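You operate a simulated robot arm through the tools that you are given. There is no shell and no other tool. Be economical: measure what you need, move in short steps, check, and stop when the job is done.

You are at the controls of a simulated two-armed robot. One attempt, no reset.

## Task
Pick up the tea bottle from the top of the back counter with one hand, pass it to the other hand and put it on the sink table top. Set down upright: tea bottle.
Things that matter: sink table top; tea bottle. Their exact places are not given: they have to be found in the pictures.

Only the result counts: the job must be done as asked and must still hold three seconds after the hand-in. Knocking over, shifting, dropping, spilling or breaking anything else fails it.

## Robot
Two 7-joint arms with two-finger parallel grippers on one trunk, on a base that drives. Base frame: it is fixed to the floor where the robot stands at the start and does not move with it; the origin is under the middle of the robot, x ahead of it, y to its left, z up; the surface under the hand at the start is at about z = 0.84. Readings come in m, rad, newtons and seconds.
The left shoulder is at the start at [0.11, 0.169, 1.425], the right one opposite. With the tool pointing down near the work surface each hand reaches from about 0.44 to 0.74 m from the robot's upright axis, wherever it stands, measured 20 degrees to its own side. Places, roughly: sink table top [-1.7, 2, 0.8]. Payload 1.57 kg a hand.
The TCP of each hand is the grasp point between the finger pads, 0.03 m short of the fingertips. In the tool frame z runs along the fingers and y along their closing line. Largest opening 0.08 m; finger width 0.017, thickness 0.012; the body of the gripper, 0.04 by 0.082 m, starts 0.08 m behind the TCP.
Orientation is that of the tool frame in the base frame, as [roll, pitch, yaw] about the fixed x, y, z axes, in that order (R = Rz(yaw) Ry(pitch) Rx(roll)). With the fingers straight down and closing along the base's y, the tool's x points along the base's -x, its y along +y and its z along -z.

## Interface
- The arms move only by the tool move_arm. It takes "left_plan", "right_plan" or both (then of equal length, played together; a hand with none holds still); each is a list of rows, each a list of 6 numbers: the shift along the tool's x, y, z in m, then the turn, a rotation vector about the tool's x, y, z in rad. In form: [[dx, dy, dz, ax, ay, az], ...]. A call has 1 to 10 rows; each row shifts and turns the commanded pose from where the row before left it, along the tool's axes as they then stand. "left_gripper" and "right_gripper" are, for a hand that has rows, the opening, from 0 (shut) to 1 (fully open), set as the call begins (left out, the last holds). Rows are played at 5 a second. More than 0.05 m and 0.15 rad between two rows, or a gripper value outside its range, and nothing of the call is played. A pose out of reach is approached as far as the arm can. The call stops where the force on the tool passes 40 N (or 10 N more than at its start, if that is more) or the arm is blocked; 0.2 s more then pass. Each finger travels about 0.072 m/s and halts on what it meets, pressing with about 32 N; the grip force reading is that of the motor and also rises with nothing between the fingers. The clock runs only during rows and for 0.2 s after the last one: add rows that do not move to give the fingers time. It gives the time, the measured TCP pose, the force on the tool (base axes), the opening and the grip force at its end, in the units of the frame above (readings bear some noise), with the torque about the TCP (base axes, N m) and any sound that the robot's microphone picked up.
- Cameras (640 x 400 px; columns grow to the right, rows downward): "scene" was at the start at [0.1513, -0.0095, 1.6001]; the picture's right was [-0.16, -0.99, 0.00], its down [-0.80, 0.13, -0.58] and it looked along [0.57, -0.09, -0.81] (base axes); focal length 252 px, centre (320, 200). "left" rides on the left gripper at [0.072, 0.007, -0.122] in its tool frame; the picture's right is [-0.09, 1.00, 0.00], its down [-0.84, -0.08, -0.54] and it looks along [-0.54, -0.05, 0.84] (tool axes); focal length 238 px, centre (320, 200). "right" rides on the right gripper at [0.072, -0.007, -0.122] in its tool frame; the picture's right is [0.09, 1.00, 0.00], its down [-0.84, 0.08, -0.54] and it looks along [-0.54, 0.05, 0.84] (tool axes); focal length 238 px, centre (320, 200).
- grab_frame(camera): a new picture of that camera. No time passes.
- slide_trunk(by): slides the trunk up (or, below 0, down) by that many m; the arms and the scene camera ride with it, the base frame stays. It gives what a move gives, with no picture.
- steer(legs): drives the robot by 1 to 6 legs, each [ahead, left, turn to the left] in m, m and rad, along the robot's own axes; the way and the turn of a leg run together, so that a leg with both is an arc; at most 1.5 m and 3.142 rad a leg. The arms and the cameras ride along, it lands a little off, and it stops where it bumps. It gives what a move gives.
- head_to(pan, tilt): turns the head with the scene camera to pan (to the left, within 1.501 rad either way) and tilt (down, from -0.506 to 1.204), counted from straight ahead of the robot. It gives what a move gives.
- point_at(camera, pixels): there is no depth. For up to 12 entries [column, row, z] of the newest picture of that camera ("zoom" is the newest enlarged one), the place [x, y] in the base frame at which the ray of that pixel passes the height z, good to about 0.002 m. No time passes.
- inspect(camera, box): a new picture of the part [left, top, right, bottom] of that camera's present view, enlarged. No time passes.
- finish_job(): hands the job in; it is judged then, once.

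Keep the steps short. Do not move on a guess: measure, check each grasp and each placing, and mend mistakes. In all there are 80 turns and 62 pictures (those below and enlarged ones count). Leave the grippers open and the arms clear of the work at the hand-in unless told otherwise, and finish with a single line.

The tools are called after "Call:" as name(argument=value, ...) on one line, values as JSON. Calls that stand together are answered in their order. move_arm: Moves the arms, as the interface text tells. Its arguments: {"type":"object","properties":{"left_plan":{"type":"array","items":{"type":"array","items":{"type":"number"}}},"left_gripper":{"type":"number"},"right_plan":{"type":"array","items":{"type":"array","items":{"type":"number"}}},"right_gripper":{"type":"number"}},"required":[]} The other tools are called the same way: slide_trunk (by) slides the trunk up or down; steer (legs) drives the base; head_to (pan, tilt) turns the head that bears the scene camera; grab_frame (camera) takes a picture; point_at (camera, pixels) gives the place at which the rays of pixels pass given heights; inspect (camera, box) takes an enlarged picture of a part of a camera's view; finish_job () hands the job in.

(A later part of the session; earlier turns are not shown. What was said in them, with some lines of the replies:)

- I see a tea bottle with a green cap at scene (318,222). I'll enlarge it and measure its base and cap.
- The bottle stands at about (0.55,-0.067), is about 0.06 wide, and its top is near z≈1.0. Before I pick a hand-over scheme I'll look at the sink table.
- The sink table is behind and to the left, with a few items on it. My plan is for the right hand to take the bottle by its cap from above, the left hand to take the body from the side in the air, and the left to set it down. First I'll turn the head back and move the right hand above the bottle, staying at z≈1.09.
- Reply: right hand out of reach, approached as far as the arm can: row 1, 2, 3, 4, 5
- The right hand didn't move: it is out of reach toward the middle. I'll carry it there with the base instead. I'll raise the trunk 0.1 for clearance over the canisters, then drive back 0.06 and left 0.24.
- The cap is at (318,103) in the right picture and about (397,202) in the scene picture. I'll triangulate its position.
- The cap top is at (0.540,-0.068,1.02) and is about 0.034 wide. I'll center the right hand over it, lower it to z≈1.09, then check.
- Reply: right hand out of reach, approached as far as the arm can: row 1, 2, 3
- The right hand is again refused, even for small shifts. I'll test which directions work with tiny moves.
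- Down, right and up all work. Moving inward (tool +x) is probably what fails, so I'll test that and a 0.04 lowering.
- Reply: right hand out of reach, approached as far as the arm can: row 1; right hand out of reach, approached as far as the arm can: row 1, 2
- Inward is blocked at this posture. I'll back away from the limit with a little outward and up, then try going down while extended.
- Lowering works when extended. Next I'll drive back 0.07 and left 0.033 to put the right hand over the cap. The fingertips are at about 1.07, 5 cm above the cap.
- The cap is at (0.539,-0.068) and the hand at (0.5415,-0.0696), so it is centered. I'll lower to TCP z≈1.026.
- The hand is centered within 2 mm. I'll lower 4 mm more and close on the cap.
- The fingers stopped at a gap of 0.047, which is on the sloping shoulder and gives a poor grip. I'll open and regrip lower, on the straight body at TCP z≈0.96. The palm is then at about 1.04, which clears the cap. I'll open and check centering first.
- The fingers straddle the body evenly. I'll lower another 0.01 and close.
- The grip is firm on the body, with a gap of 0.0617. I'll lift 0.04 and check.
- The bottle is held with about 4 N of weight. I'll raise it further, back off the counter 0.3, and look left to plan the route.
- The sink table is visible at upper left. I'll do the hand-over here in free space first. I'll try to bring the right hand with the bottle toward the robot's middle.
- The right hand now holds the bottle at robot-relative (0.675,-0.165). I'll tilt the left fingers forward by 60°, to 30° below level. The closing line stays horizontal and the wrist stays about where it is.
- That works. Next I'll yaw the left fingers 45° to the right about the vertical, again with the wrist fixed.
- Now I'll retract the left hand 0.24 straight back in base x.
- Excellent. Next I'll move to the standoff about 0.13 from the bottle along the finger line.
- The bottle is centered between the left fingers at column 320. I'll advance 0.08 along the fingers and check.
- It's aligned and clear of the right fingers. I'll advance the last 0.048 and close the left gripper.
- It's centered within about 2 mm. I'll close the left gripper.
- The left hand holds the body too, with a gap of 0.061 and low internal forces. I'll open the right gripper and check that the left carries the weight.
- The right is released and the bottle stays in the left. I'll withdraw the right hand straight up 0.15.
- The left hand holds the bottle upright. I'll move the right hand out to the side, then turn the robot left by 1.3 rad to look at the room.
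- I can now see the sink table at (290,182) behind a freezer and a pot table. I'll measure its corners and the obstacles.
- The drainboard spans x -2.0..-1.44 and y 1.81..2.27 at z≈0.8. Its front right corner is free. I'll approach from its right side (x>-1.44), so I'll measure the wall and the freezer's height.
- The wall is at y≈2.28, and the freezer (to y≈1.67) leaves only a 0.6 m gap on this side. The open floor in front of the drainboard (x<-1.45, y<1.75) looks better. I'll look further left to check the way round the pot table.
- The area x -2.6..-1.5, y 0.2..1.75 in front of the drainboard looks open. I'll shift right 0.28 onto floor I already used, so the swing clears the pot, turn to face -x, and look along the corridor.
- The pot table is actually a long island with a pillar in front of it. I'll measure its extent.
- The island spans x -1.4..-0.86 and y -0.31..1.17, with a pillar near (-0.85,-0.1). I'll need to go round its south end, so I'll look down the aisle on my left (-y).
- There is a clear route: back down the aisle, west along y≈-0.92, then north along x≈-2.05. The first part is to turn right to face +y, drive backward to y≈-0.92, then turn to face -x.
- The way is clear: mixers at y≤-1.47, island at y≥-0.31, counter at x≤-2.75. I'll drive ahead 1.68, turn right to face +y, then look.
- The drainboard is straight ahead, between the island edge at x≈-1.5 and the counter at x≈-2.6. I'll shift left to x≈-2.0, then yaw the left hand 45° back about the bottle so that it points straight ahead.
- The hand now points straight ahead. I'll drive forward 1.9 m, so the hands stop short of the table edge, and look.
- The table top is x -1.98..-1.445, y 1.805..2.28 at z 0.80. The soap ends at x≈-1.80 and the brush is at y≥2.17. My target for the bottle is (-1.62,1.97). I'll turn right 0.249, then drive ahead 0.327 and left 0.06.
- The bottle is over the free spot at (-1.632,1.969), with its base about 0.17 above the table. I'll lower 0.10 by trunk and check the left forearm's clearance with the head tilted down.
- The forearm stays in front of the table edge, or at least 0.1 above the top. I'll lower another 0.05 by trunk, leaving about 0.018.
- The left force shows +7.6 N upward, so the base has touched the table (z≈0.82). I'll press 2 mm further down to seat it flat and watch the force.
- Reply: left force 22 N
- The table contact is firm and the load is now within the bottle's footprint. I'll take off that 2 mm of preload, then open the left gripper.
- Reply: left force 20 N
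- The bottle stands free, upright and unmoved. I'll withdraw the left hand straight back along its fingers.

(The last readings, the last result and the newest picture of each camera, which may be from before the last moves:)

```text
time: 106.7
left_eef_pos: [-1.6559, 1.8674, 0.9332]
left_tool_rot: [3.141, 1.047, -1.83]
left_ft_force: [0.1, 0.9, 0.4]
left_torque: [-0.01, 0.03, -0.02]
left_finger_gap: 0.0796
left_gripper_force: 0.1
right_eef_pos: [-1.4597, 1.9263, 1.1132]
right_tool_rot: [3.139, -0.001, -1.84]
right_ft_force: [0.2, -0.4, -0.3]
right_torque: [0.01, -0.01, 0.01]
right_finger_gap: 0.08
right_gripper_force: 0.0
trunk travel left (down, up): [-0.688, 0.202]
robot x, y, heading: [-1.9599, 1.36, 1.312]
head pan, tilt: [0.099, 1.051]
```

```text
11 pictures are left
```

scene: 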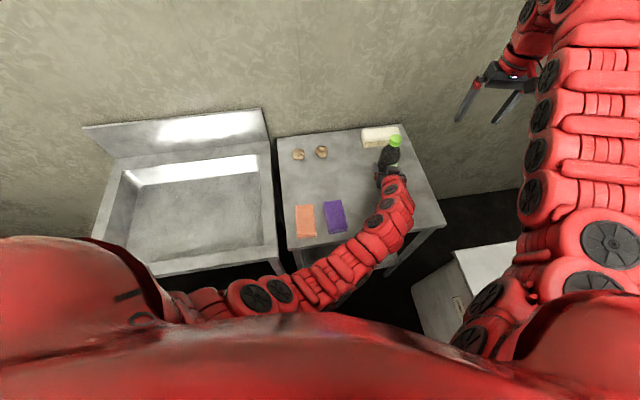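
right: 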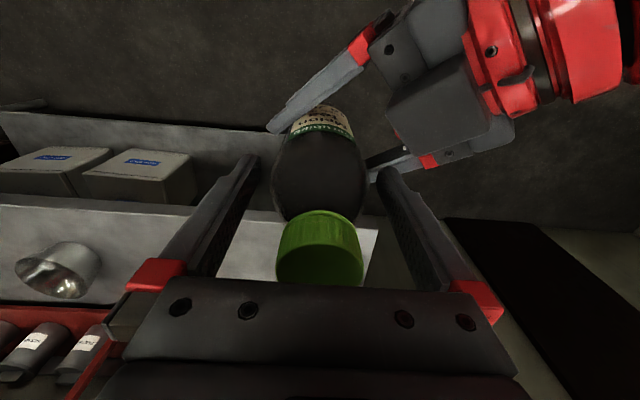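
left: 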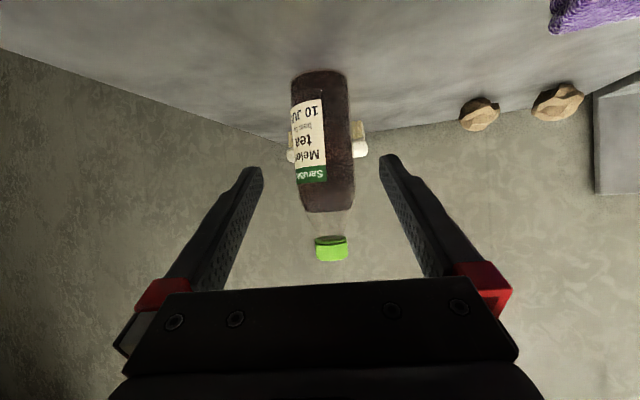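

The hand is clear. I'll raise the trunk, back off 0.25, and take a final look.

Call:
slide_trunk(by=0.1)

Call:
steer(legs=[[-0.25, 0, 0]])

Call:
head_to(pan=0, tilt=0.7)

Call:
inspect(camera="scene", box=[220, 160, 460, 320])

```text
time: 108.0
left_eef_pos: [-1.6559, 1.8682, 1.0321]
left_tool_rot: [-3.139, 1.047, -1.83]
left_ft_force: [-0.3, 1.0, -1.6]
left_torque: [0.0, 0.0, 0.0]
left_finger_gap: 0.0798
left_gripper_force: 0.0
right_eef_pos: [-1.4586, 1.9255, 1.2131]
right_tool_rot: [3.14, -0.004, -1.84]
right_ft_force: [-0.1, -0.7, -0.7]
right_torque: [0.0, 0.02, -0.03]
right_finger_gap: 0.0796
right_gripper_force: 0.1
trunk travel left (down, up): [-0.788, 0.102]
robot x, y, heading: [-1.9612, 1.3611, 1.314]
head pan, tilt: [0.099, 1.051]
```

```text
time: 109.8
left_eef_pos: [-1.7205, 1.6259, 1.0324]
left_tool_rot: [-3.141, 1.048, -1.833]
left_ft_force: [1.0, -1.0, -0.2]
left_torque: [-0.05, 0.0, 0.0]
left_finger_gap: 0.0796
left_gripper_force: 0.2
right_eef_pos: [-1.524, 1.6835, 1.2123]
right_tool_rot: [3.14, -0.006, -1.84]
right_ft_force: [0.0, -0.3, -0.7]
right_torque: [-0.01, 0.0, -0.03]
right_finger_gap: 0.08
right_gripper_force: 0.2
trunk travel left (down, up): [-0.788, 0.102]
robot x, y, heading: [-2.0269, 1.1172, 1.311]
head pan, tilt: [0.099, 1.051]
```

```text
time: 110.6
left_eef_pos: [-1.7202, 1.6261, 1.0325]
left_tool_rot: [-3.141, 1.048, -1.831]
left_ft_force: [0.1, 0.4, -0.6]
left_torque: [0.0, 0.01, 0.0]
left_finger_gap: 0.0798
left_gripper_force: 0.1
right_eef_pos: [-1.5242, 1.6832, 1.2146]
right_tool_rot: [3.141, -0.003, -1.838]
right_ft_force: [0.1, -0.1, 0.4]
right_torque: [-0.02, 0.0, 0.0]
right_finger_gap: 0.0799
right_gripper_force: 0.0
trunk travel left (down, up): [-0.788, 0.102]
robot x, y, heading: [-2.0229, 1.1175, 1.315]
head pan, tilt: [0.0, 0.7]
```

```text
2.50 times, centred on (340, 240) of scene
```

zoom: 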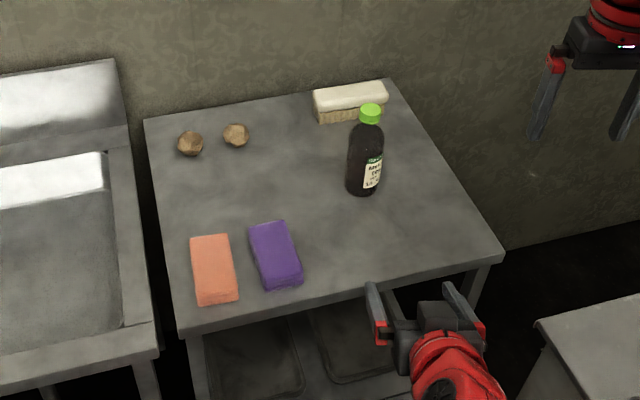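

The bottle stands upright on the sink table top, the other things are undisturbed, and both grippers are open and clear. I'm handing in.

Call:
finish_job()

```text
The job is handed in.
```

The tea bottle was picked up with the right hand, passed to the left hand and set upright on the sink table top, and the job is handed in.
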